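You operate a simulated robot arm through the tools that you are given. There is no shell and no other tool. Be economical: measure what you need, move in short steps, check, and stop when the job is done.

The job below is to be done with a simulated robot arm. You get a single attempt, and the scene is never put back.

JOB
Take the grey tub and leave it on the top of the short cubby. Take the black bag labelled "59" from the top of the small bench and put it on the top of the white cabinet. Take the green board from the top of the small bench and put it on the top of the long carton. Put the white block on the desk beside the yellow stop. Put one of the black spacers from the fourth level from the bottom of the tall shelf's right bay on top of the small orange box. Take the red box that says "62" from the left lane and put it on the mailer on the top of the small bench. Put the teal card on the clear patch of the counter. The order is free. Set down upright: grey tub.

The check looks at the end state, three seconds after you hand in, the way a careful person would. Anything else that was tipped, shoved, dropped, spilled or broken makes it a failure.

ROBOT AND FRAMES
A 6-joint arm with a fingered hand on a trunk, on a base that drives. Base frame: it is fixed to the floor where the robot stands at the start and does not move with it; the origin is under the middle of the robot, x ahead of it, y to its left, z up; the surface under the hand at the start is at about z = 0.78. Lengths are in m, angles in rad, forces in N, time in s.
With the tool pointing down near the work surface it reaches from about 0.24 to 0.56 m from the robot's upright axis, wherever it stands. Its first joint turns from -2.897 to 2.897 rad. Places, roughly: black bag [1, -0.25, 0.75]; black spacer (4x4x4 cm) [0, 2, 1.1]; clear patch of the counter (33x20 cm) [-3.52, 1.92, 0.88]; desk beside the yellow stop (17x20 cm) [2.22, -0.68, 0.78]; green board (10x8x4 cm) [0.9, 0.2, 0.8]; grey tub (7x7x8 cm) [0.5, 0, 0.8]; mailer [0.5, -0.75, 0.75]; red box [-0.75, 2, 0.75]; small orange box (6x5x5 cm) [2.2, -2, 0.8]; teal card [-1.25, 1.75, 1.5]; top of the long carton [-1, -0.7, 0.4]; top of the short cubby [1.1, 2, 0.9]; top of the white cabinet [0.3, -2.9, 0.7]; white block (4x3x3 cm) [1, 0.3, 0.8]. Payload 3.1 kg.
The tool frame sits at the grasp point between the pads (the TCP): z along the fingers, y along the line on which they close. The tips reach 0.022 m beyond it. The gripper opens to 0.132 m. The gripper's body begins 0.06 m behind the TCP. The gripper is a hand of 4 fingers: y runs from the thumb to the fingers, the wrist lies at [0, 0, -0.218] in the tool frame, and closing takes about 1.5 s.
Orientation is told as [roll, pitch, yaw] about the base's x, y, z axes, in that order, counted from this pose: with the fingers straight down and closing along the base's y, the tool's x points along the base's -x, its y along +y and its z along -z.

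CONTROLS
- The arm moves only by the tool jog_arm. Its argument "motion" is a list that holds one entry, the list of rows, each a list of 7 numbers: the turn, a rotation vector about the tool's x, y, z in rad, then the shift along the tool's x, y, z in m, then the opening, from 0 (shut) to 1 (fully open). In form: [[[ax, ay, az, dx, dy, dz, fingers], ...]]. A call has 1 to 10 rows; each row is the pose to reach, as a shift and turn from the pose commanded when the call began, along the tool's axes at that moment. Each row takes 0.2 s and may step no farther than 0.05 m and 0.15 rad from the row before; otherwise, or with a gripper value out of range, the whole call is refused. A pose out of reach is approached as far as the arm can. The call stops where the force on the tool passes 40 N (or 10 N more than at its start, if that is more) or the arm is blocked; 0.2 s more then pass. The fingers move at their own pace (about 0.153 m/s each) and stop on an object; they squeeze with about 22 N. The grip force told is the motor's: it shows also when the fingers shut on nothing. Time passes only in rows, and 0.2 s behind the last, so rows that repeat a pose let the fingers close. It gives the time, the measured TCP pose, the force on the tool (base axes), the opening and the grip force at its end, in the units of the frame above (readings bear some noise), with the torque about the TCP (base axes, N m) and any sound that the robot's microphone picked up.
- Cameras (640 x 400 px; columns grow to the right, rows downward): "scene" is now at [0.0127, 0.113, 1.5242]; the picture's right is [-0.46, -0.89, 0.00], its down [-0.64, 0.33, -0.70] and it looks along [0.62, -0.32, -0.72] (base axes); focal length 274 px, centre (320, 200). "wrist" rides on the gripper at [0.053, -0.053, -0.084] in the tool frame; the picture's right is [0.71, 0.71, 0.00], its down [-0.53, 0.53, -0.67] and it looks along [-0.47, 0.47, 0.74] (tool axes); focal length 247 px, centre (320, 200). There is no depth. A picture from a camera that has moved, and an enlarged one, comes with that camera's place and axes in the base frame and with its lens.
- camera(camera): a new picture of that camera. No time passes.
- lift_body(by): slides the trunk up (or, below 0, down) by that many m; the arm and the scene camera ride with it, the base frame stays. It gives what a move gives, with no picture.
- roll_base(legs): drives the robot by 1 to 6 legs, each [ahead, left, turn to the left] in m, m and rad, along the robot's own axes; the way and the turn of a leg run together, so that a leg with both is an arc; at most 1.5 m and 3.142 rad a leg. The arm and the cameras ride along, it lands a little off, and it stops where it bumps. It gives what a move gives.
- grasp_type(shape): the hand has 4 fingers and takes this shape, open, in about a second: jaw (thumb against the fingers, like two jaws); tri (thumb and two fingers); tip (a fingertip pinch); poke (one finger out to press); point (the index stretched); flat (the hand flat); cup (the hand cupped); fist (a fist). The gripper value then closes the fingers along that shape, each until it touches; the sizes above hold for jaw. It gives what a move gives, with no picture.
- turn_head(pan, tilt): turns the head with the scene camera to pan (to the left, within 2.705 rad either way) and tilt (down, from -0.506 to 1.204), counted from straight ahead of the robot. It gives what a move gives.
- inspect(camera, box): a new picture of the part [left, top, right, bottom] of that camera's present view, enlarged. No time passes.
- finish_job(): hands the job in; it is judged then, once.

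Go step by step. Nothing tells you exact positions but the pictures and the camera data: compare them with the known pose of the tool, close in by small moves and look again before you grip or let go. The budget is 207 turns and 200 pictures, counting those below and the enlarged ones. Unless the task says otherwise, let go and move clear before handing in.

The tools are called after "Request:" by a JSON object that holds its "name" and its "arguments". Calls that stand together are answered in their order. jog_arm: Moves the arm, as the interface text tells. Its arguments: {"type":"object","properties":{"motion":{"type":"array","items":{"type":"array","items":{"type":"array","items":{"type":"number"}}}}},"required":["motion"]} The other tools are called the same way: lift_body (by) slides the trunk up or down; grasp_type (shape) gives the hand a shape; roll_base (legs) drives the base; turn_head (pan, tilt) turns the head that bears the scene camera; camera (camera) takes a picture; inspect (camera, box) takes an enlarged picture of a part of a camera's view; finish_job () hands the job in.

At the start:

```text
time_s: 0.0
position: [0.423, -0.1776, 1.0767]
ee_rot: [-0.001, 0.0, 0.0]
force: [-0.3, 0.0, 0.1]
torque: [-0.01, 0.04, 0.01]
gripper_width: 0.1321
grip_force: 0.1
shape: jaw
trunk travel left (down, up): [-0.2, 0.186]
robot x, y, heading: [-0.0018, 0.0011, -0.0]
head pan, tilt: [-0.476, 0.798]
```

scene: 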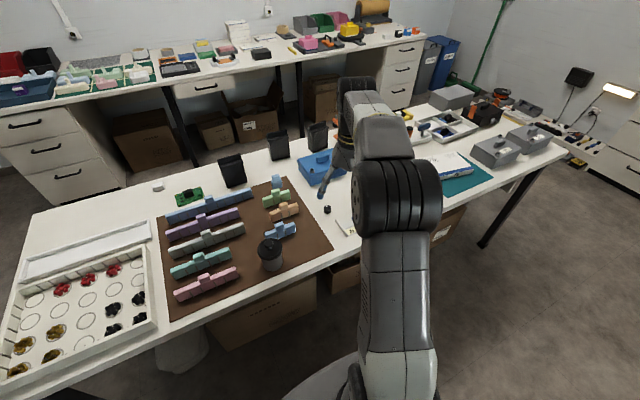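
wrist: 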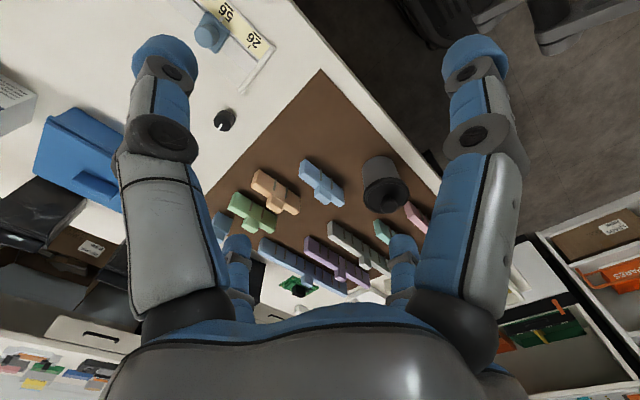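

I see the small bench in front with the grey tub, bags, the green board and a white block. I'll look around by turning the head first.

Request:
{"name": "inspect", "arguments": {"camera": "scene", "box": [130, 120, 350, 300]}}

Request:
{"name": "turn_head", "arguments": {"pan": 1.57, "tilt": 0.4}}

Request:
{"name": "camera", "arguments": {"camera": "scene"}}

Request:
{"name": "turn_head", "arguments": {"pan": 2.5, "tilt": 0.4}}

Request:
{"name": "camera", "arguments": {"camera": "scene"}}

Request:
{"name": "turn_head", "arguments": {"pan": -1.8, "tilt": 0.5}}

Request:
{"name": "camera", "arguments": {"camera": "scene"}}

Request:
{"name": "turn_head", "arguments": {"pan": -0.7, "tilt": 0.45}}

Request:
{"name": "camera", "arguments": {"camera": "scene"}}

```text
2.22 times, centred on (240, 210) of scene
camera zoom: at [0.0127, 0.113, 1.5242], right [-0.46, -0.89, 0.0], down [-0.64, 0.33, -0.7], along [0.62, -0.32, -0.72], focal length 609 px, centre (498, 178)
```

zoom: 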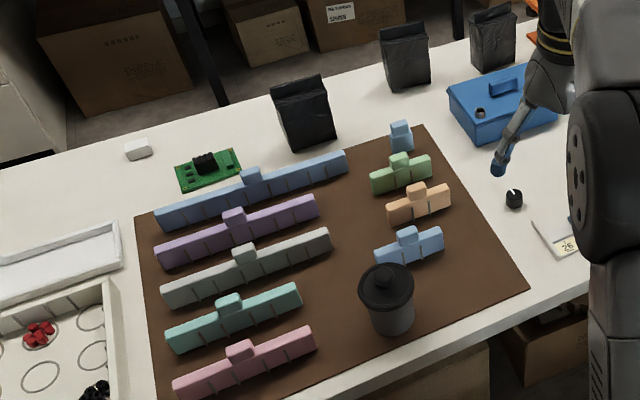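

```text
time_s: 2.0
position: [0.4225, -0.1766, 1.0761]
ee_rot: [0.0, 0.0, 0.002]
force: [0.1, 0.2, 0.9]
torque: [-0.02, 0.01, 0.01]
gripper_width: 0.1318
grip_force: 0.0
shape: jaw
trunk travel left (down, up): [-0.2, 0.186]
robot x, y, heading: [0.0001, -0.0043, 0.002]
head pan, tilt: [1.571, 0.4]
```

```text
196 pictures are left
camera scene: at [-0.059, 0.2428, 1.5591], right [1.0, 0.0, 0.0], down [0.0, -0.39, -0.92], along [0.0, 0.92, -0.39], focal length 274 px, centre (320, 200)
```

scene: 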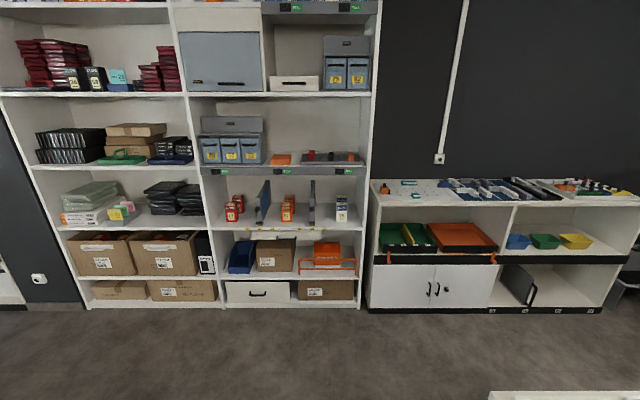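

```text
time_s: 3.2
position: [0.4232, -0.1776, 1.0751]
ee_rot: [-0.001, -0.002, -0.001]
force: [-0.7, 0.0, -0.3]
torque: [-0.01, 0.05, -0.01]
gripper_width: 0.1317
grip_force: 0.1
shape: jaw
trunk travel left (down, up): [-0.2, 0.186]
robot x, y, heading: [0.0039, 0.0003, 0.001]
head pan, tilt: [2.499, 0.4]
```

```text
195 pictures are left
camera scene: at [-0.1332, 0.2057, 1.5592], right [0.6, 0.8, 0.0], down [0.31, -0.23, -0.92], along [-0.74, 0.55, -0.39], focal length 274 px, centre (320, 200)
```

scene: 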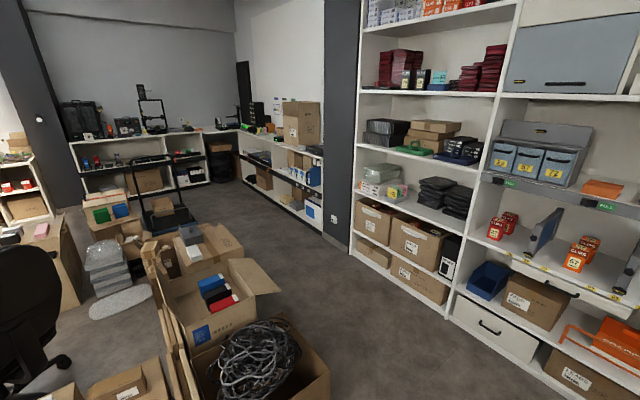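

```text
time_s: 6.7
position: [0.4235, -0.1772, 1.0771]
ee_rot: [0.001, -0.001, -0.001]
force: [-0.3, 0.4, 0.8]
torque: [0.0, -0.02, 0.01]
gripper_width: 0.132
grip_force: 0.1
shape: jaw
trunk travel left (down, up): [-0.2, 0.186]
robot x, y, heading: [-0.0011, 0.0003, 0.002]
head pan, tilt: [-1.799, 0.499]
```

```text
194 pictures are left
camera scene: at [-0.0797, 0.0615, 1.55], right [-0.97, 0.23, 0.0], down [0.11, 0.47, -0.88], along [-0.2, -0.86, -0.48], focal length 274 px, centre (320, 200)
```

scene: 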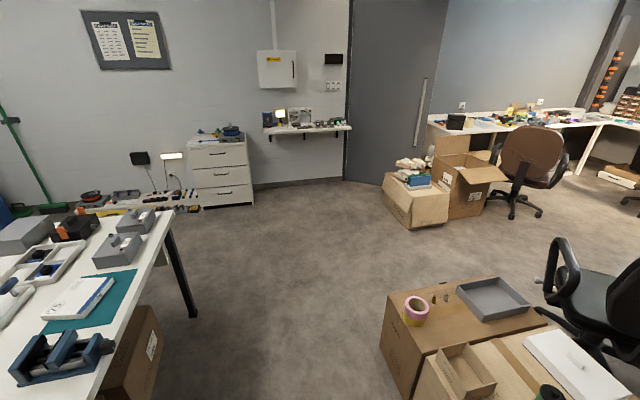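

```text
time_s: 8.0
position: [0.4227, -0.1767, 1.0766]
ee_rot: [0.0, 0.001, 0.0]
force: [0.5, -0.4, -0.3]
torque: [-0.02, 0.01, 0.0]
gripper_width: 0.132
grip_force: 0.0
shape: jaw
trunk travel left (down, up): [-0.2, 0.186]
robot x, y, heading: [0.0021, -0.0019, 0.0]
head pan, tilt: [-0.7, 0.45]
```

```text
193 pictures are left
camera scene: at [0.0112, 0.0909, 1.5545], right [-0.64, -0.76, 0.0], down [-0.33, 0.28, -0.9], along [0.69, -0.58, -0.44], focal length 274 px, centre (320, 200)
```

scene: 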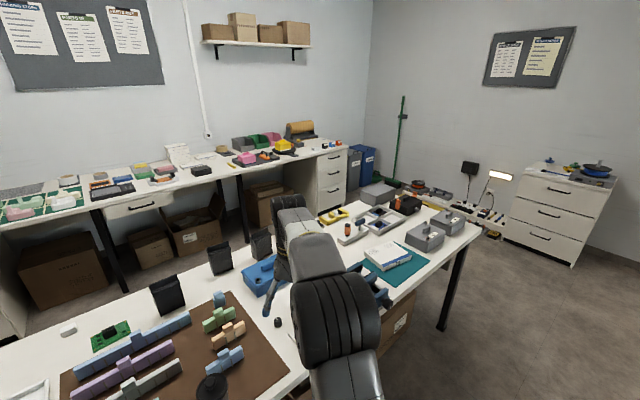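

Next I'll zoom into the key areas: the bench, white cabinet, carton, desk, shelf and counter.

Request:
{"name": "inspect", "arguments": {"camera": "scene", "box": [320, 180, 480, 290]}}

Request:
{"name": "inspect", "arguments": {"camera": "scene", "box": [160, 110, 360, 210]}}

Request:
{"name": "inspect", "arguments": {"camera": "scene", "box": [500, 140, 640, 230]}}

Request:
{"name": "turn_head", "arguments": {"pan": 1.9, "tilt": 0.3}}

Request:
{"name": "inspect", "arguments": {"camera": "scene", "box": [60, 50, 380, 250]}}

Request:
{"name": "inspect", "arguments": {"camera": "scene", "box": [280, 110, 500, 250]}}

Request:
{"name": "turn_head", "arguments": {"pan": 1.2, "tilt": 0.4}}

Request:
{"name": "inspect", "arguments": {"camera": "scene", "box": [180, 120, 520, 320]}}

Request:
{"name": "turn_head", "arguments": {"pan": -2.4, "tilt": 0.7}}

Request:
{"name": "camera", "arguments": {"camera": "scene"}}

```text
3.64 times, centred on (400, 235) of scene
camera zoom: at [0.0112, 0.0909, 1.5545], right [-0.64, -0.76, 0.0], down [-0.33, 0.28, -0.9], along [0.69, -0.58, -0.44], focal length 997 px, centre (29, 73)
```

zoom: 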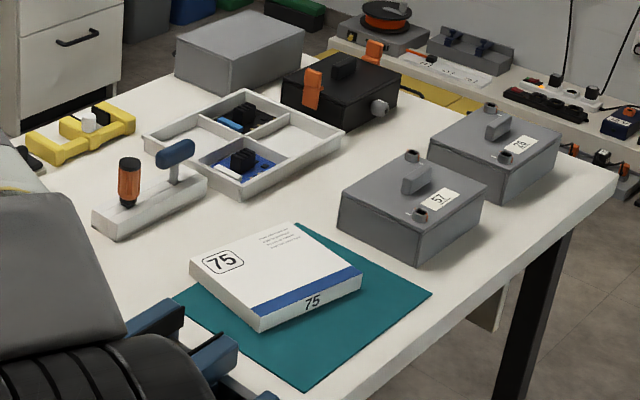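

```text
3.20 times, centred on (260, 160) of scene
camera zoom: at [0.0112, 0.0909, 1.5545], right [-0.64, -0.76, 0.0], down [-0.33, 0.28, -0.9], along [0.69, -0.58, -0.44], focal length 877 px, centre (512, 328)
```

zoom: 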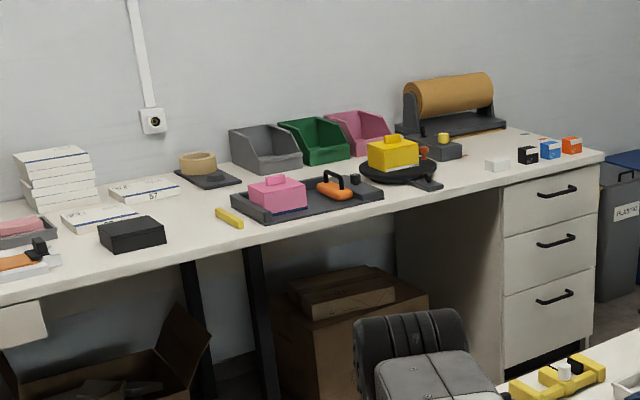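

```text
4.44 times, centred on (570, 185) of scene
camera zoom: at [0.0112, 0.0909, 1.5545], right [-0.64, -0.76, 0.0], down [-0.33, 0.28, -0.9], along [0.69, -0.58, -0.44], focal length 1219 px, centre (-791, 267)
```

zoom: 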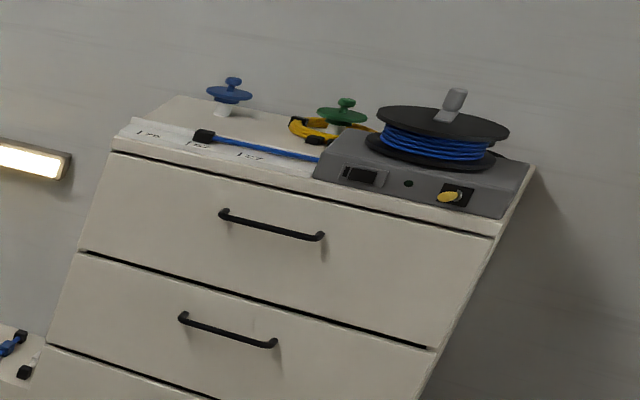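

```text
time_s: 10.3
position: [0.422, -0.178, 1.0754]
ee_rot: [0.0, 0.0, 0.001]
force: [0.1, 0.0, -0.4]
torque: [-0.01, 0.01, 0.02]
gripper_width: 0.1317
grip_force: 0.1
shape: jaw
trunk travel left (down, up): [-0.2, 0.186]
robot x, y, heading: [0.0006, -0.0004, 0.001]
head pan, tilt: [1.901, 0.3]
```

```text
2.00 times, centred on (220, 150) of scene
camera zoom: at [-0.0893, 0.2385, 1.5684], right [0.95, 0.32, 0.0], down [0.1, -0.28, -0.96], along [-0.31, 0.9, -0.3], focal length 548 px, centre (520, 300)
```

zoom: 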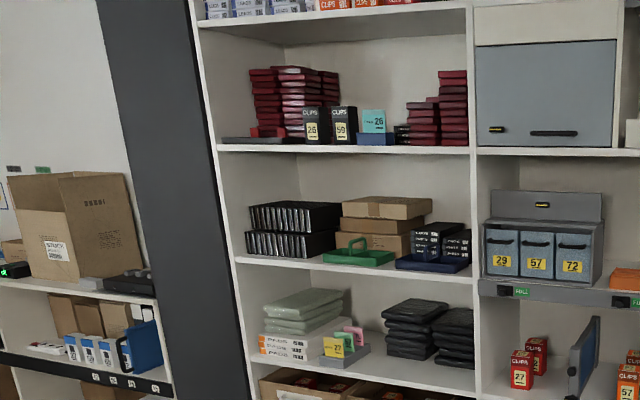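

```text
2.86 times, centred on (390, 180) of scene
camera zoom: at [-0.0893, 0.2385, 1.5684], right [0.95, 0.32, 0.0], down [0.1, -0.28, -0.96], along [-0.31, 0.9, -0.3], focal length 783 px, centre (120, 257)
```

zoom: 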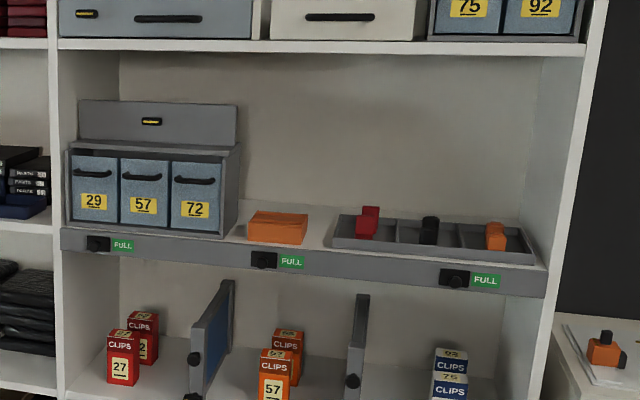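

```text
time_s: 11.4
position: [0.4243, -0.1766, 1.0763]
ee_rot: [-0.001, -0.001, 0.0]
force: [-0.1, -0.6, -0.2]
torque: [0.03, 0.02, -0.01]
gripper_width: 0.1318
grip_force: 0.1
shape: jaw
trunk travel left (down, up): [-0.2, 0.186]
robot x, y, heading: [0.0014, -0.0005, -0.003]
head pan, tilt: [1.201, 0.4]
```

```text
1.88 times, centred on (350, 220) of scene
camera zoom: at [-0.0257, 0.2365, 1.5592], right [0.93, -0.36, 0.0], down [-0.14, -0.36, -0.92], along [0.33, 0.86, -0.39], focal length 516 px, centre (264, 162)
```

zoom: 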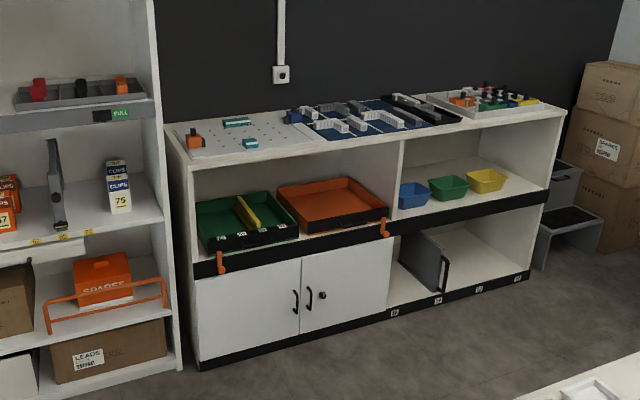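

```text
time_s: 14.4
position: [0.4227, -0.1765, 1.0764]
ee_rot: [0.001, -0.001, 0.0]
force: [1.0, 0.7, -0.3]
torque: [0.01, 0.03, -0.02]
gripper_width: 0.1316
grip_force: 0.1
shape: jaw
trunk travel left (down, up): [-0.2, 0.186]
robot x, y, heading: [0.0009, -0.0022, 0.002]
head pan, tilt: [-2.4, 0.7]
```

```text
186 pictures are left
camera scene: at [-0.1217, 0.0927, 1.5323], right [-0.68, 0.74, 0.0], down [0.47, 0.44, -0.77], along [-0.56, -0.52, -0.64], focal length 274 px, centre (320, 200)
```

scene: 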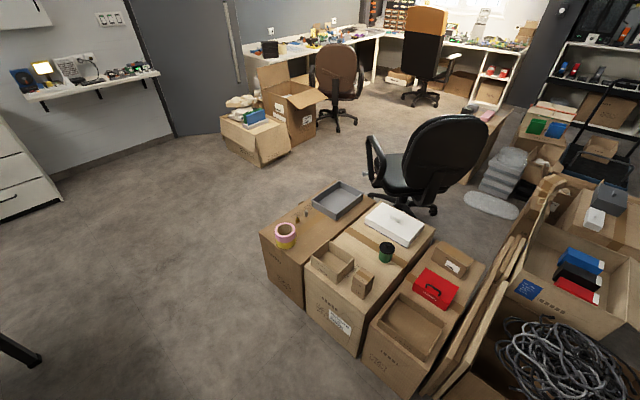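

Bench layout understood. I'll move above the grey tub at about (0.49, 0.03) with the hand open, then check.

Request:
{"name": "jog_arm", "arguments": {"motion": [[[0, 0, 0, -0.011, 0.035, 0.024, 1], [0, 0, 0, -0.022, 0.069, 0.048, 1], [0, 0, 0, -0.033, 0.103, 0.072, 1], [0, 0, 0, -0.044, 0.137, 0.096, 1], [0, 0, 0, -0.055, 0.171, 0.12, 1], [0, 0, 0, -0.067, 0.205, 0.14, 1]]]}}

Request:
{"name": "camera", "arguments": {"camera": "wrist"}}

Request:
{"name": "turn_head", "arguments": {"pan": 0.0, "tilt": 0.9}}

Request:
{"name": "camera", "arguments": {"camera": "scene"}}

```text
time_s: 15.8
position: [0.4897, 0.0308, 0.936]
ee_rot: [0.0, -0.002, 0.001]
force: [0.4, 0.5, 0.0]
torque: [0.01, -0.01, 0.0]
gripper_width: 0.1319
grip_force: 0.1
shape: jaw
trunk travel left (down, up): [-0.2, 0.186]
robot x, y, heading: [-0.0035, -0.0018, 0.001]
head pan, tilt: [-2.4, 0.7]
```

```text
185 pictures are left
camera wrist: at [0.4354, -0.0213, 1.02], right [-0.71, 0.71, 0.0], down [0.53, 0.53, 0.67], along [0.47, 0.47, -0.74], focal length 247 px, centre (320, 200)
```

wrist: 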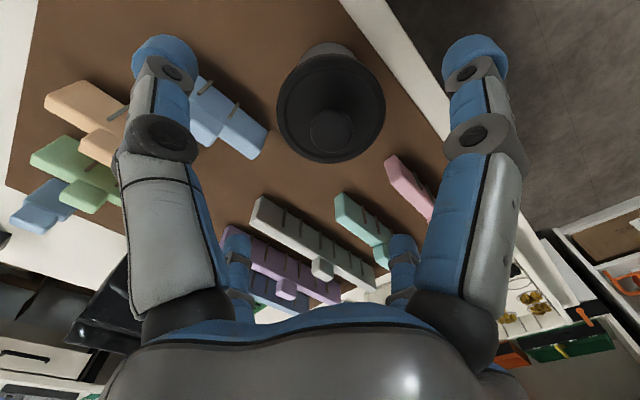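

```text
time_s: 18.0
position: [0.4879, 0.0305, 0.9372]
ee_rot: [0.001, -0.002, -0.002]
force: [-0.9, 0.0, 0.3]
torque: [-0.01, 0.02, 0.01]
gripper_width: 0.1318
grip_force: 0.0
shape: jaw
trunk travel left (down, up): [-0.2, 0.186]
robot x, y, heading: [0.002, -0.0011, 0.003]
head pan, tilt: [0.0, 0.901]
```

```text
184 pictures are left
camera scene: at [0.0164, 0.1501, 1.5161], right [0.0, -1.0, 0.0], down [-0.78, 0.0, -0.62], along [0.62, 0.0, -0.78], focal length 274 px, centre (320, 200)
```

scene: 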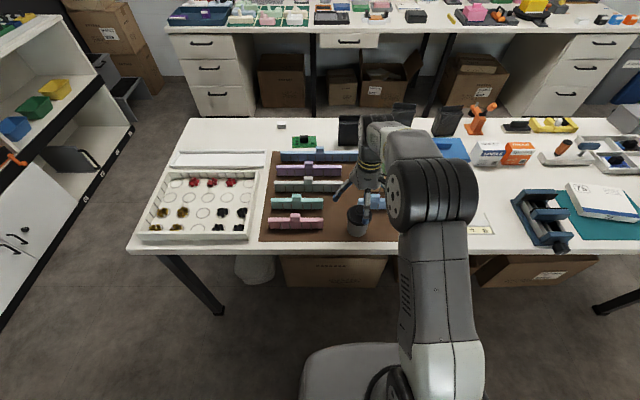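

The tub is centred near (0.486, 0.036). I'll check its lid shape and bench height before descending.

Request:
{"name": "inspect", "arguments": {"camera": "scene", "box": [310, 170, 400, 250]}}

Request:
{"name": "inspect", "arguments": {"camera": "wrist", "box": [240, 20, 420, 180]}}

Request:
{"name": "inspect", "arguments": {"camera": "scene", "box": [420, 90, 640, 260]}}

```text
5.00 times, centred on (355, 210) of scene
camera zoom: at [0.0164, 0.1501, 1.5161], right [0.0, -1.0, 0.0], down [-0.78, 0.0, -0.62], along [0.62, 0.0, -0.78], focal length 1371 px, centre (145, 150)
```

zoom: 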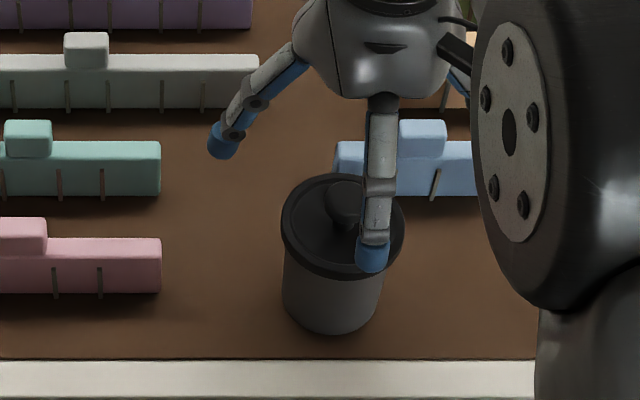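

```text
2.50 times, centred on (330, 100) of wrist
camera zoom: at [0.4349, -0.0224, 1.0205], right [-0.71, 0.71, 0.0], down [0.53, 0.53, 0.67], along [0.47, 0.47, -0.74], focal length 617 px, centre (295, 450)
```

zoom: 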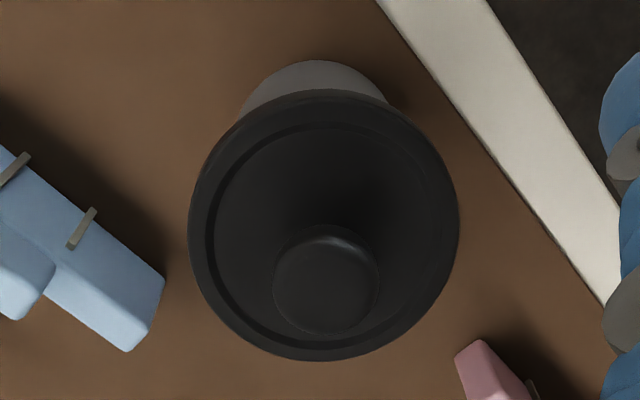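

```text
2.35 times, centred on (530, 175) of scene
camera zoom: at [0.0164, 0.1501, 1.5161], right [0.0, -1.0, 0.0], down [-0.78, 0.0, -0.62], along [0.62, 0.0, -0.78], focal length 645 px, centre (-174, 259)
```

zoom: 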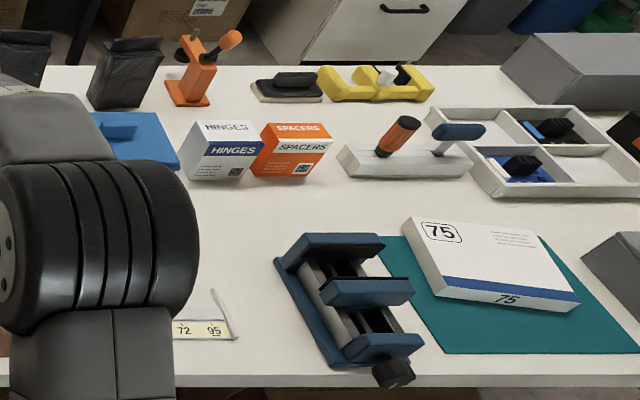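

Descending around the tub and closing.

Request:
{"name": "jog_arm", "arguments": {"motion": [[[0, 0, 0, 0.002, 0.005, 0.04, 1], [0, 0, 0, 0.002, 0.005, 0.08, 1], [0, 0, 0, 0.002, 0.005, 0.11, 1], [0, 0, 0, 0.002, 0.005, 0.13, 1]]]}}

Request:
{"name": "camera", "arguments": {"camera": "wrist"}}

Request:
{"name": "inspect", "arguments": {"camera": "scene", "box": [310, 170, 400, 250]}}

```text
time_s: 19.0
position: [0.489, 0.0358, 0.8226]
ee_rot: [0.0, -0.012, -0.001]
force: [-10.3, 0.5, 22.7]
torque: [-0.12, -0.04, -0.01]
gripper_width: 0.1315
grip_force: 0.1
shape: jaw
trunk travel left (down, up): [-0.2, 0.186]
robot x, y, heading: [-0.0014, -0.0007, -0.003]
head pan, tilt: [0.0, 0.901]
stopped in row 4: the force on the tool passed its limit at 55 N (the readings are from after the stop); the commanded pose is now the measured one
```

```text
180 pictures are left
camera wrist: at [0.4343, -0.0168, 0.9046], right [-0.71, 0.71, -0.01], down [0.52, 0.53, 0.67], along [0.48, 0.47, -0.74], focal length 247 px, centre (320, 200)
```

wrist: 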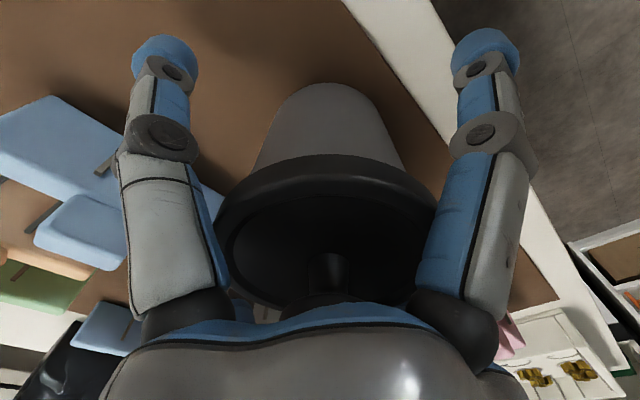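

```text
5.00 times, centred on (355, 210) of scene
camera zoom: at [0.0138, 0.1502, 1.5163], right [0.0, -1.0, 0.0], down [-0.78, 0.0, -0.62], along [0.62, 0.0, -0.78], focal length 1371 px, centre (145, 150)
```

zoom: 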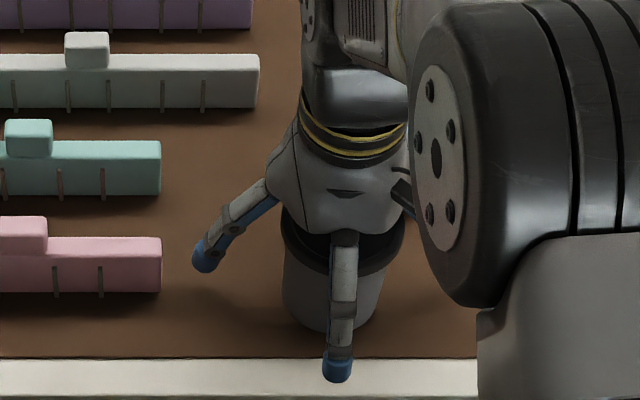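

The palm touched the knob (top about z 0.88). I'll back up 8 mm and close.

Request:
{"name": "jog_arm", "arguments": {"motion": [[[0, 0, 0, 0, 0, -0.008, 1], [0, 0, 0, 0, 0, -0.008, 0.5], [0, 0, 0, 0, 0, -0.008, 0.2], [0, 0, 0, 0, 0, -0.008, 0], [0, 0, 0, 0, 0, -0.008, 0], [0, 0, 0, 0, 0, -0.008, 0], [0, 0, 0, 0, 0, -0.008, 0], [0, 0, 0, 0, 0, -0.008, 0]]]}}

Request:
{"name": "camera", "arguments": {"camera": "wrist"}}

Request:
{"name": "inspect", "arguments": {"camera": "scene", "box": [310, 170, 400, 250]}}

```text
time_s: 20.8
position: [0.4902, 0.0353, 0.8275]
ee_rot: [0.0, -0.006, 0.0]
force: [-0.2, -0.3, -0.7]
torque: [-0.02, -0.03, 0.0]
gripper_width: 0.0564
grip_force: 21.9
shape: jaw
trunk travel left (down, up): [-0.2, 0.186]
robot x, y, heading: [-0.0013, -0.0005, 0.007]
head pan, tilt: [0.0, 0.901]
```

```text
178 pictures are left
camera wrist: at [0.4352, -0.0165, 0.9101], right [-0.71, 0.71, -0.01], down [0.52, 0.53, 0.67], along [0.48, 0.47, -0.74], focal length 247 px, centre (320, 200)
```

wrist: 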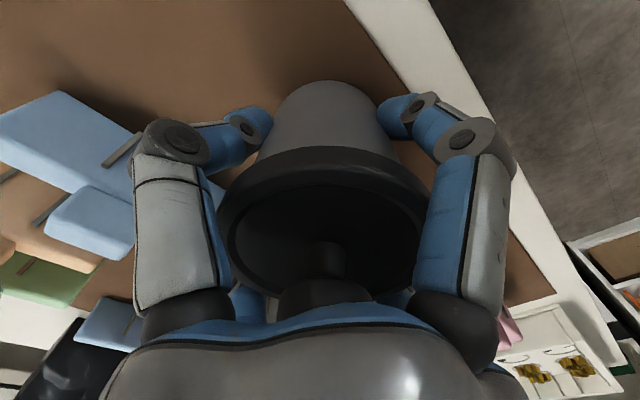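

```text
5.00 times, centred on (355, 210) of scene
camera zoom: at [0.0167, 0.1502, 1.5161], right [0.0, -1.0, 0.0], down [-0.78, 0.0, -0.62], along [0.62, 0.0, -0.78], focal length 1371 px, centre (145, 150)
```

zoom: 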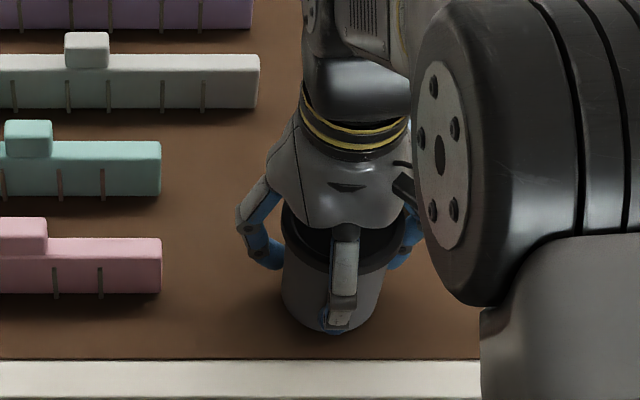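

The grip is firm on the tub's body. I'll lift, retract a little, and drive around the bench end to the short cubby.

Request:
{"name": "jog_arm", "arguments": {"motion": [[[0, 0, 0, 0, 0, -0.04, 0], [0, 0, 0, 0, 0, -0.09, 0], [0, 0, 0, 0, 0, -0.14, 0], [0, 0, 0, 0, 0, -0.19, 0], [0, 0, 0, 0, 0, -0.24, 0], [0, 0, 0, 0.03, 0, -0.27, 0], [0, 0, 0, 0.07, 0, -0.29, 0]]]}}

Request:
{"name": "roll_base", "arguments": {"legs": [[0, 0, 1.571], [1.12, 0, 0], [0, -0.8, 0]]}}

Request:
{"name": "turn_head", "arguments": {"pan": 0, "tilt": 0.8}}

Request:
{"name": "camera", "arguments": {"camera": "scene"}}

Request:
{"name": "camera", "arguments": {"camera": "wrist"}}

```text
time_s: 22.4
position: [0.4165, 0.0345, 1.1172]
ee_rot: [0.0, -0.008, -0.001]
force: [-0.7, -0.3, -1.9]
torque: [0.01, -0.01, -0.03]
gripper_width: 0.056
grip_force: 21.9
shape: jaw
trunk travel left (down, up): [-0.2, 0.186]
robot x, y, heading: [0.0014, -0.0038, 0.008]
head pan, tilt: [0.0, 0.901]
```

```text
time_s: 35.7
position: [0.7831, 1.5079, 1.1157]
ee_rot: [0.0, -0.008, 1.572]
force: [-0.4, -0.5, -1.3]
torque: [0.03, 0.04, 0.04]
gripper_width: 0.0561
grip_force: 21.8
shape: jaw
trunk travel left (down, up): [-0.2, 0.186]
robot x, y, heading: [0.8175, 1.0906, 1.571]
head pan, tilt: [0.0, 0.901]
```

```text
time_s: 36.4
position: [0.7815, 1.5076, 1.1163]
ee_rot: [-0.001, -0.009, 1.571]
force: [0.3, 0.1, -1.5]
torque: [0.01, 0.04, 0.07]
gripper_width: 0.0559
grip_force: 21.9
shape: jaw
trunk travel left (down, up): [-0.2, 0.186]
robot x, y, heading: [0.8167, 1.0875, 1.571]
head pan, tilt: [0.0, 0.799]
```

```text
176 pictures are left
camera scene: at [0.6706, 1.1133, 1.524], right [1.0, 0.0, 0.0], down [0.0, -0.72, -0.7], along [0.0, 0.7, -0.72], focal length 274 px, centre (320, 200)
```

scene: 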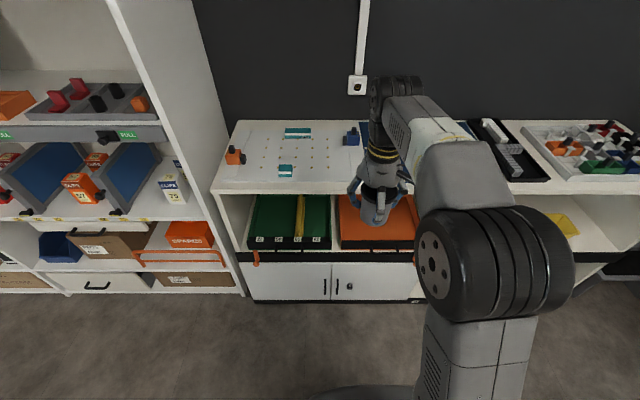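

```text
175 pictures are left
camera wrist: at [0.8345, 1.4554, 1.1984], right [-0.71, -0.71, -0.01], down [-0.53, 0.52, 0.67], along [-0.47, 0.48, -0.74], focal length 247 px, centre (320, 200)
```

wrist: 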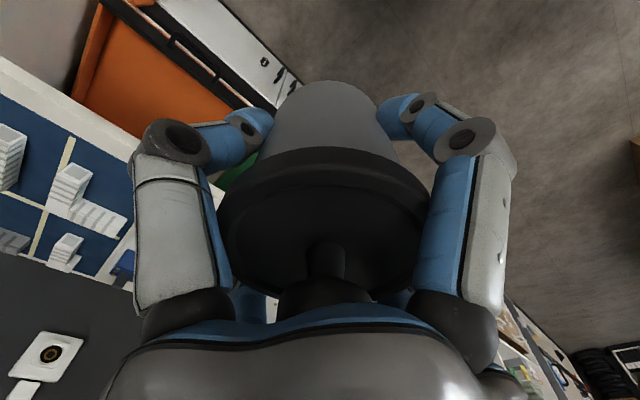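

The top is crowded; I need a clear spot on it, so I look at the rest of the top from other angles.

Request:
{"name": "turn_head", "arguments": {"pan": -0.9, "tilt": 0.6}}

Request:
{"name": "camera", "arguments": {"camera": "scene"}}

Request:
{"name": "roll_base", "arguments": {"legs": [[0, -0.75, 0]]}}

Request:
{"name": "turn_head", "arguments": {"pan": 0.5, "tilt": 0.75}}

Request:
{"name": "camera", "arguments": {"camera": "scene"}}

```text
time_s: 37.6
position: [0.782, 1.508, 1.1165]
ee_rot: [0.001, -0.009, 1.57]
force: [0.6, 0.5, -2.5]
torque: [0.01, -0.02, 0.04]
gripper_width: 0.0561
grip_force: 22.0
shape: jaw
trunk travel left (down, up): [-0.2, 0.186]
robot x, y, heading: [0.8168, 1.0919, 1.568]
head pan, tilt: [-0.901, 0.6]
```

```text
174 pictures are left
camera scene: at [0.74, 1.0877, 1.5409], right [0.62, -0.78, 0.0], down [-0.44, -0.35, -0.82], along [0.65, 0.51, -0.57], focal length 274 px, centre (320, 200)
```

scene: 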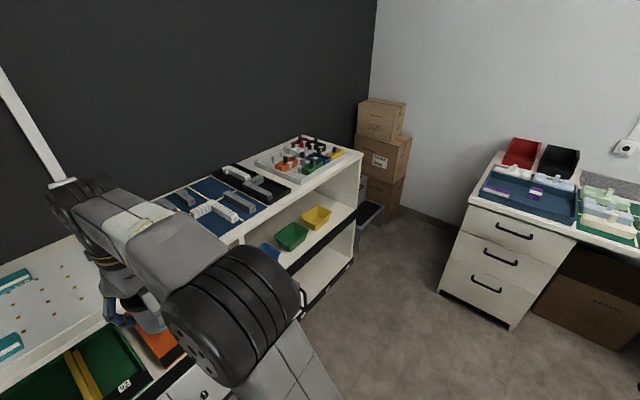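

```text
time_s: 41.5
position: [1.4931, 1.5107, 1.1164]
ee_rot: [0.001, -0.01, 1.577]
force: [0.1, -0.1, -1.5]
torque: [-0.01, 0.0, 0.0]
gripper_width: 0.056
grip_force: 22.2
shape: jaw
trunk travel left (down, up): [-0.2, 0.186]
robot x, y, heading: [1.5329, 1.0914, 1.576]
head pan, tilt: [-0.901, 0.6]
```

```text
time_s: 43.0
position: [1.4932, 1.5102, 1.1152]
ee_rot: [-0.001, -0.008, 1.578]
force: [0.4, -0.1, -1.4]
torque: [0.0, -0.02, -0.01]
gripper_width: 0.0559
grip_force: 22.3
shape: jaw
trunk travel left (down, up): [-0.2, 0.186]
robot x, y, heading: [1.5308, 1.0946, 1.575]
head pan, tilt: [0.499, 0.75]
```

```text
173 pictures are left
camera scene: at [1.3439, 1.1071, 1.528], right [0.87, 0.48, 0.0], down [0.33, -0.6, -0.73], along [-0.35, 0.64, -0.68], focal length 274 px, centre (320, 200)
```

scene: 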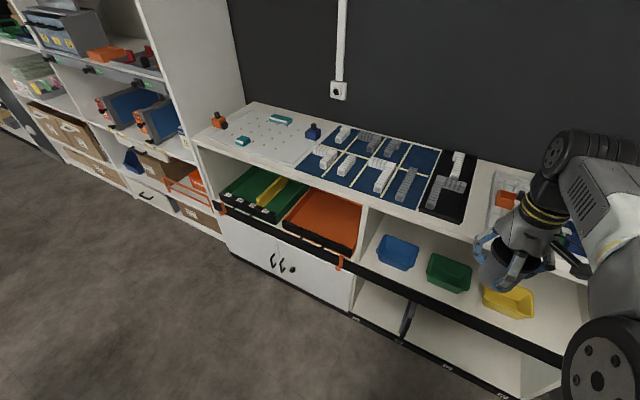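

Request:
{"name": "inspect", "arguments": {"camera": "scene", "box": [190, 90, 350, 190]}}

Request:
{"name": "inspect", "arguments": {"camera": "scene", "box": [350, 120, 550, 260]}}

Request:
{"name": "turn_head", "arguments": {"pan": -0.35, "tilt": 0.6}}

Request:
{"name": "camera", "arguments": {"camera": "scene"}}

```text
4.00 times, centred on (270, 140) of scene
camera zoom: at [1.3439, 1.1071, 1.528], right [0.87, 0.48, 0.0], down [0.33, -0.6, -0.73], along [-0.35, 0.64, -0.68], focal length 1097 px, centre (520, 440)
```

zoom: 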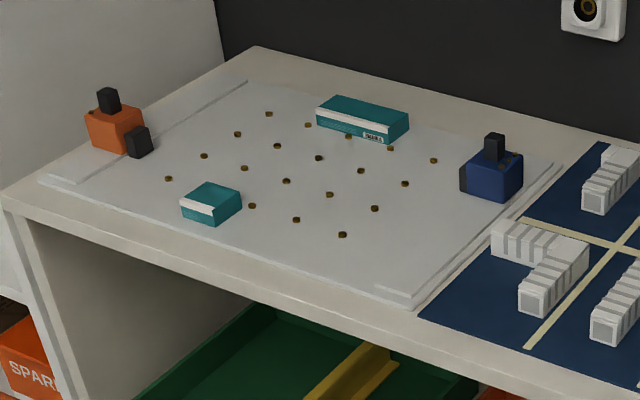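

```text
2.86 times, centred on (450, 190) of scene
camera zoom: at [1.3439, 1.1071, 1.528], right [0.87, 0.48, 0.0], down [0.33, -0.6, -0.73], along [-0.35, 0.64, -0.68], focal length 783 px, centre (-51, 229)
```

zoom: 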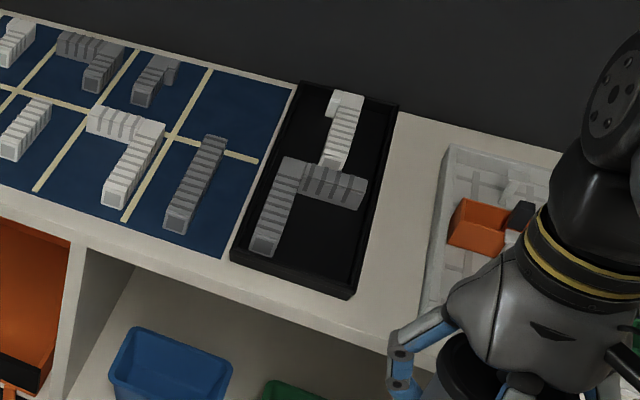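

```text
time_s: 44.2
position: [1.4917, 1.5112, 1.1155]
ee_rot: [0.0, -0.009, 1.578]
force: [0.1, 0.4, -0.8]
torque: [0.02, 0.05, -0.01]
gripper_width: 0.0561
grip_force: 22.2
shape: jaw
trunk travel left (down, up): [-0.2, 0.186]
robot x, y, heading: [1.5332, 1.0941, 1.577]
head pan, tilt: [-0.351, 0.6]
```

```text
170 pictures are left
camera scene: at [1.4137, 1.1178, 1.5409], right [0.94, -0.34, 0.0], down [-0.19, -0.53, -0.82], along [0.28, 0.78, -0.57], focal length 274 px, centre (320, 200)
```

scene: 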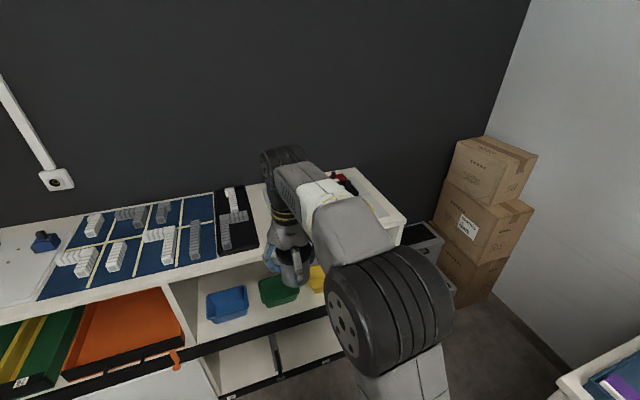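

There's a narrow gap between the black tray and the right tray; I'll back off left to see the right end better.

Request:
{"name": "roll_base", "arguments": {"legs": [[0, 0.45, 0]]}}

Request:
{"name": "turn_head", "arguments": {"pan": -0.6, "tilt": 0.6}}

Request:
{"name": "lift_body", "arguments": {"by": 0.18}}

Request:
{"name": "camera", "arguments": {"camera": "scene"}}

Request:
{"name": "inspect", "arguments": {"camera": "scene", "box": [200, 130, 400, 270]}}

```text
time_s: 46.9
position: [1.0428, 1.5076, 1.1153]
ee_rot: [0.0, -0.009, 1.582]
force: [0.2, 0.4, -3.2]
torque: [0.0, 0.03, -0.03]
gripper_width: 0.0563
grip_force: 22.0
shape: jaw
trunk travel left (down, up): [-0.2, 0.186]
robot x, y, heading: [1.0814, 1.0892, 1.58]
head pan, tilt: [-0.351, 0.6]
```

```text
time_s: 47.7
position: [1.0434, 1.5073, 1.116]
ee_rot: [0.0, -0.01, 1.581]
force: [0.3, 0.7, -0.9]
torque: [0.01, 0.0, -0.01]
gripper_width: 0.0563
grip_force: 22.3
shape: jaw
trunk travel left (down, up): [-0.2, 0.186]
robot x, y, heading: [1.0835, 1.0879, 1.582]
head pan, tilt: [-0.6, 0.6]
```

```text
time_s: 49.7
position: [1.0432, 1.5073, 1.2955]
ee_rot: [-0.001, -0.009, 1.582]
force: [-0.3, 0.3, -1.7]
torque: [0.01, 0.0, 0.03]
gripper_width: 0.0557
grip_force: 22.6
shape: jaw
trunk travel left (down, up): [-0.38, 0.006]
robot x, y, heading: [1.0845, 1.0869, 1.579]
head pan, tilt: [-0.6, 0.6]
```

```text
169 pictures are left
camera scene: at [0.9856, 1.1038, 1.7212], right [0.83, -0.56, 0.0], down [-0.31, -0.47, -0.82], along [0.46, 0.69, -0.57], focal length 274 px, centre (320, 200)
```

scene: 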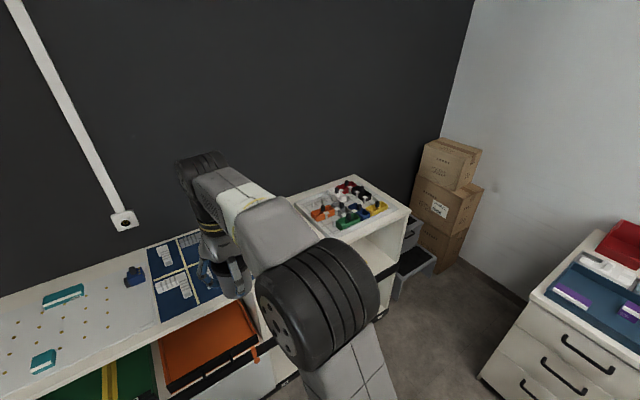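

```text
2.86 times, centred on (300, 200) of scene
camera zoom: at [0.9856, 1.1038, 1.7212], right [0.83, -0.56, 0.0], down [-0.31, -0.47, -0.82], along [0.46, 0.69, -0.57], focal length 783 px, centre (377, 200)
```

zoom: 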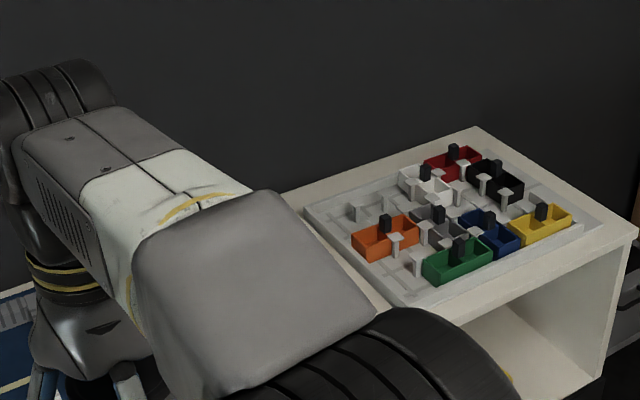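

The gap between the black and right trays looks like the only free strip; I'll drive so the camera looks straight along it and measure.

Request:
{"name": "roll_base", "arguments": {"legs": [[0, -0.53, -0.01]]}}

Request:
{"name": "turn_head", "arguments": {"pan": 0.1, "tilt": 0.8}}

Request:
{"name": "camera", "arguments": {"camera": "scene"}}

Request:
{"name": "inspect", "arguments": {"camera": "scene", "box": [240, 90, 400, 210]}}

```text
time_s: 52.8
position: [1.5898, 1.5108, 1.2952]
ee_rot: [0.0, -0.009, 1.572]
force: [-0.3, 0.3, -1.8]
torque: [0.0, 0.04, -0.02]
gripper_width: 0.0564
grip_force: 22.2
shape: jaw
trunk travel left (down, up): [-0.38, 0.006]
robot x, y, heading: [1.6274, 1.0918, 1.572]
head pan, tilt: [-0.6, 0.6]
```

```text
time_s: 53.9
position: [1.59, 1.5103, 1.2953]
ee_rot: [-0.001, -0.01, 1.574]
force: [0.1, 0.7, -1.5]
torque: [0.0, 0.06, -0.01]
gripper_width: 0.0564
grip_force: 22.1
shape: jaw
trunk travel left (down, up): [-0.38, 0.006]
robot x, y, heading: [1.6237, 1.093, 1.57]
head pan, tilt: [0.099, 0.799]
```

```text
167 pictures are left
camera scene: at [1.4705, 1.1151, 1.7039], right [0.99, 0.1, 0.0], down [0.07, -0.71, -0.7], along [-0.07, 0.69, -0.72], focal length 274 px, centre (320, 200)
```

scene: 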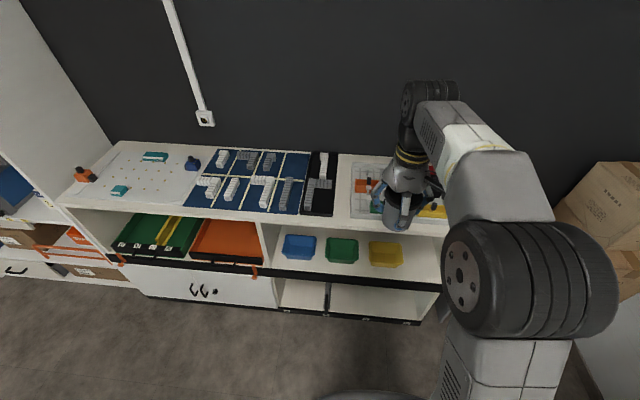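

```text
3.33 times, centred on (320, 150) of scene
camera zoom: at [1.4705, 1.1151, 1.7039], right [0.99, 0.1, 0.0], down [0.07, -0.71, -0.7], along [-0.07, 0.69, -0.72], focal length 914 px, centre (320, 367)
```

zoom: 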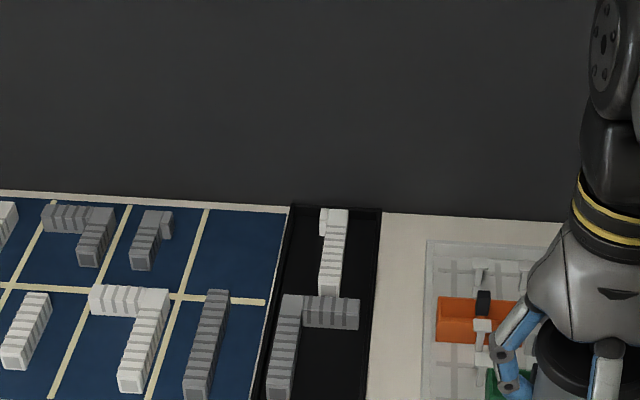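

The gap (x≈1.448–1.514) fits the tub's ~5.6 cm body. I'll drive close, turn the hand 45° so the four fingers sit along the diagonals, and look.

Request:
{"name": "roll_base", "arguments": {"legs": [[0.26, 0.11, 0]]}}

Request:
{"name": "jog_arm", "arguments": {"motion": [[[0, 0, 0.14, 0, 0, 0.02, 0], [0, 0, 0.28, 0, 0, 0.05, 0], [0, 0, 0.42, 0, 0, 0.08, 0], [0, 0, 0.56, 0, 0, 0.11, 0], [0, 0, 0.7, 0, 0, 0.14, 0], [0, 0, 0.785, 0, 0, 0.16, 0]]]}}

Request:
{"name": "camera", "arguments": {"camera": "wrist"}}

Request:
{"name": "camera", "arguments": {"camera": "scene"}}

```text
time_s: 55.8
position: [1.4778, 1.7725, 1.2957]
ee_rot: [0.0, -0.009, 1.577]
force: [-0.3, 0.1, -2.9]
torque: [0.01, 0.0, -0.02]
gripper_width: 0.0562
grip_force: 22.2
shape: jaw
trunk travel left (down, up): [-0.38, 0.006]
robot x, y, heading: [1.5186, 1.3531, 1.58]
head pan, tilt: [0.099, 0.799]
```

```text
time_s: 57.2
position: [1.4774, 1.7714, 1.1358]
ee_rot: [0.007, -0.006, 0.791]
force: [-0.1, 0.2, -1.6]
torque: [0.05, 0.01, 0.0]
gripper_width: 0.0558
grip_force: 22.6
shape: jaw
trunk travel left (down, up): [-0.38, 0.006]
robot x, y, heading: [1.5145, 1.3538, 1.576]
head pan, tilt: [0.099, 0.799]
```

```text
165 pictures are left
camera wrist: at [1.4772, 1.6967, 1.2186], right [-1.0, 0.0, 0.0], down [0.0, 0.74, 0.67], along [0.0, 0.67, -0.74], focal length 247 px, centre (320, 200)
```

wrist: 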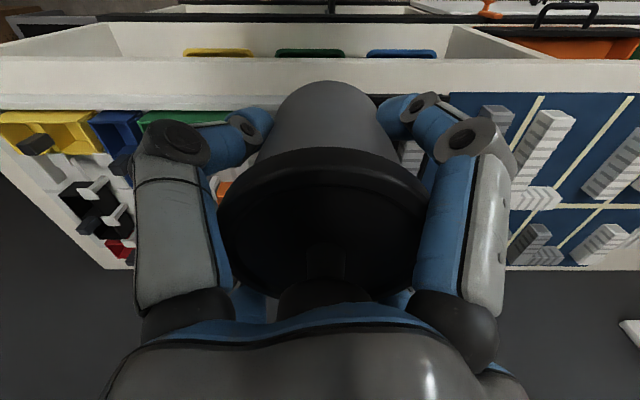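

```text
164 pictures are left
camera scene: at [1.361, 1.3761, 1.7038], right [0.99, 0.11, 0.0], down [0.08, -0.71, -0.7], along [-0.07, 0.69, -0.72], focal length 274 px, centre (320, 200)
```

scene: 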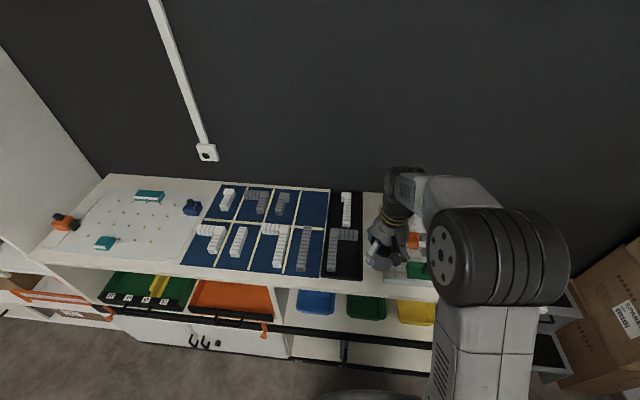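

Request:
{"name": "inspect", "arguments": {"camera": "scene", "box": [310, 170, 450, 300]}}

```text
3.08 times, centred on (380, 235) of scene
camera zoom: at [1.361, 1.3761, 1.7038], right [0.99, 0.11, 0.0], down [0.08, -0.71, -0.7], along [-0.07, 0.69, -0.72], focal length 844 px, centre (135, 92)
```

zoom: 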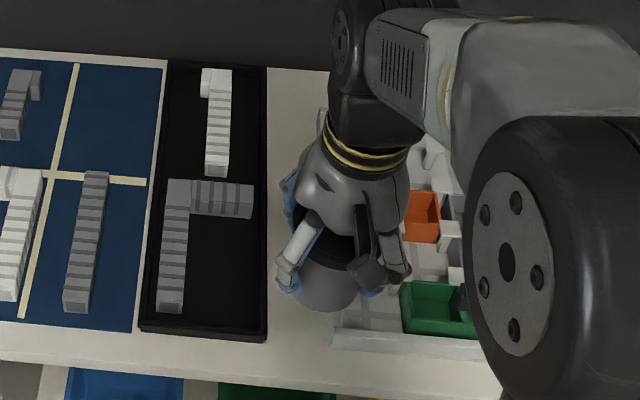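

Tub tracks the pose readings well. I'll shift to over the gap at (1.485, 1.85), lower to just above the trays and check.

Request:
{"name": "jog_arm", "arguments": {"motion": [[[0, 0, 0, -0.03, 0.025, 0, 0], [0, 0, 0, -0.0615, 0.0501, 0, 0], [0, 0, 0, -0.0615, 0.0501, 0.04, 0], [0, 0, 0, -0.0615, 0.0501, 0.08, 0], [0, 0, 0, -0.0615, 0.0501, 0.12, 0], [0, 0, 0, -0.0615, 0.0501, 0.13, 0]]]}}

Request:
{"name": "inspect", "arguments": {"camera": "scene", "box": [310, 170, 450, 300]}}

Request:
{"name": "camera", "arguments": {"camera": "wrist"}}

```text
time_s: 58.6
position: [1.4845, 1.8536, 1.0045]
ee_rot: [0.005, -0.006, 0.792]
force: [0.3, 0.1, -1.9]
torque: [0.0, -0.02, 0.0]
gripper_width: 0.0559
grip_force: 22.0
shape: jaw
trunk travel left (down, up): [-0.38, 0.006]
robot x, y, heading: [1.5163, 1.3531, 1.576]
head pan, tilt: [0.099, 0.799]
```

```text
3.08 times, centred on (380, 235) of scene
camera zoom: at [1.3609, 1.3758, 1.7038], right [0.99, 0.11, 0.0], down [0.08, -0.71, -0.7], along [-0.07, 0.69, -0.72], focal length 844 px, centre (135, 92)
```

zoom: 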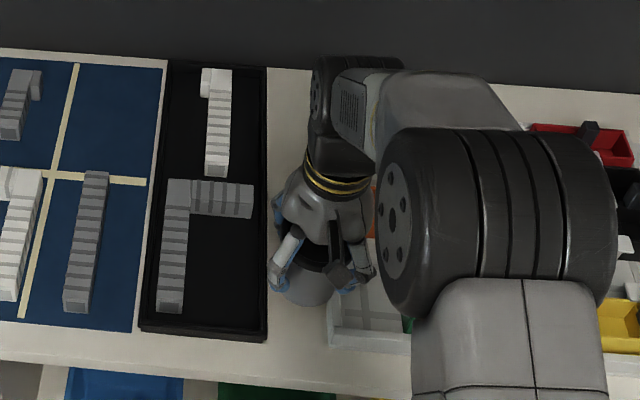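

```text
161 pictures are left
camera wrist: at [1.4855, 1.7782, 1.0877], right [-1.0, -0.01, 0.0], down [-0.01, 0.74, 0.67], along [-0.01, 0.67, -0.74], focal length 247 px, centre (320, 200)
```

wrist: 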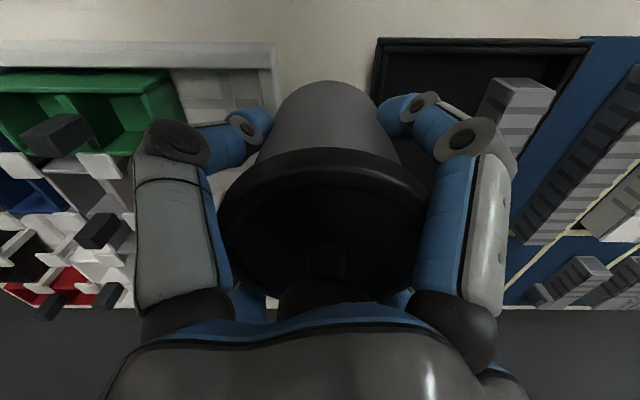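

The wrist view shows both tray corners. I'll zoom to compare centre lines.

Request:
{"name": "inspect", "arguments": {"camera": "wrist", "box": [220, 10, 440, 170]}}

```text
2.50 times, centred on (330, 90) of wrist
camera zoom: at [1.4855, 1.7782, 1.0877], right [-1.0, -0.01, 0.0], down [-0.01, 0.74, 0.67], along [-0.01, 0.67, -0.74], focal length 617 px, centre (295, 475)
```

zoom: 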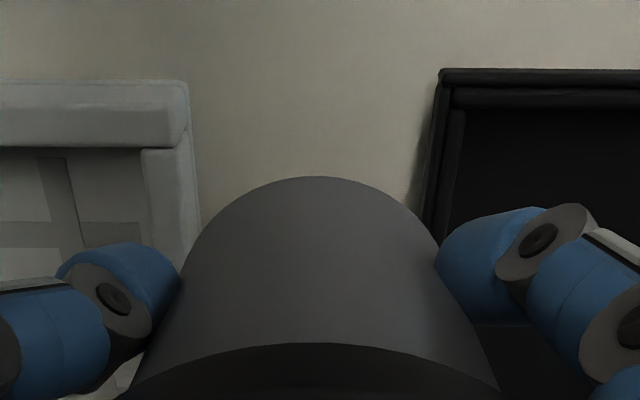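

Tub and gap are aligned within ~1 mm. Lowering gently.

Request:
{"name": "jog_arm", "arguments": {"motion": [[[0, 0, 0, 0, 0, 0.015, 0], [0, 0, 0, 0, 0, 0.03, 0], [0, 0, 0, 0, 0, 0.04, 0], [0, 0, 0, 0, 0, 0.045, 0], [0, 0, 0, 0, 0, 0.048, 0]]]}}

Request:
{"name": "inspect", "arguments": {"camera": "wrist", "box": [220, 0, 440, 160]}}

```text
time_s: 59.8
position: [1.4844, 1.853, 0.9584]
ee_rot: [0.006, -0.006, 0.793]
force: [-1.1, -0.9, -1.7]
torque: [0.01, -0.01, -0.01]
gripper_width: 0.0557
grip_force: 22.1
shape: jaw
trunk travel left (down, up): [-0.38, 0.006]
robot x, y, heading: [1.5158, 1.3523, 1.58]
head pan, tilt: [0.099, 0.799]
```

```text
2.50 times, centred on (330, 80) of wrist
camera zoom: at [1.4852, 1.7788, 1.0405], right [-1.0, -0.01, 0.0], down [-0.01, 0.74, 0.67], along [-0.01, 0.67, -0.74], focal length 617 px, centre (295, 500)
```

zoom: 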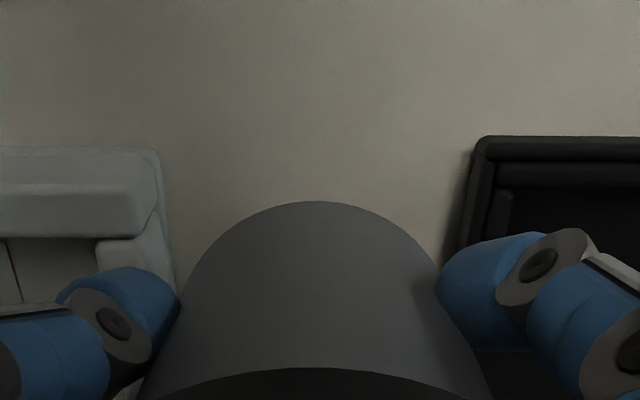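

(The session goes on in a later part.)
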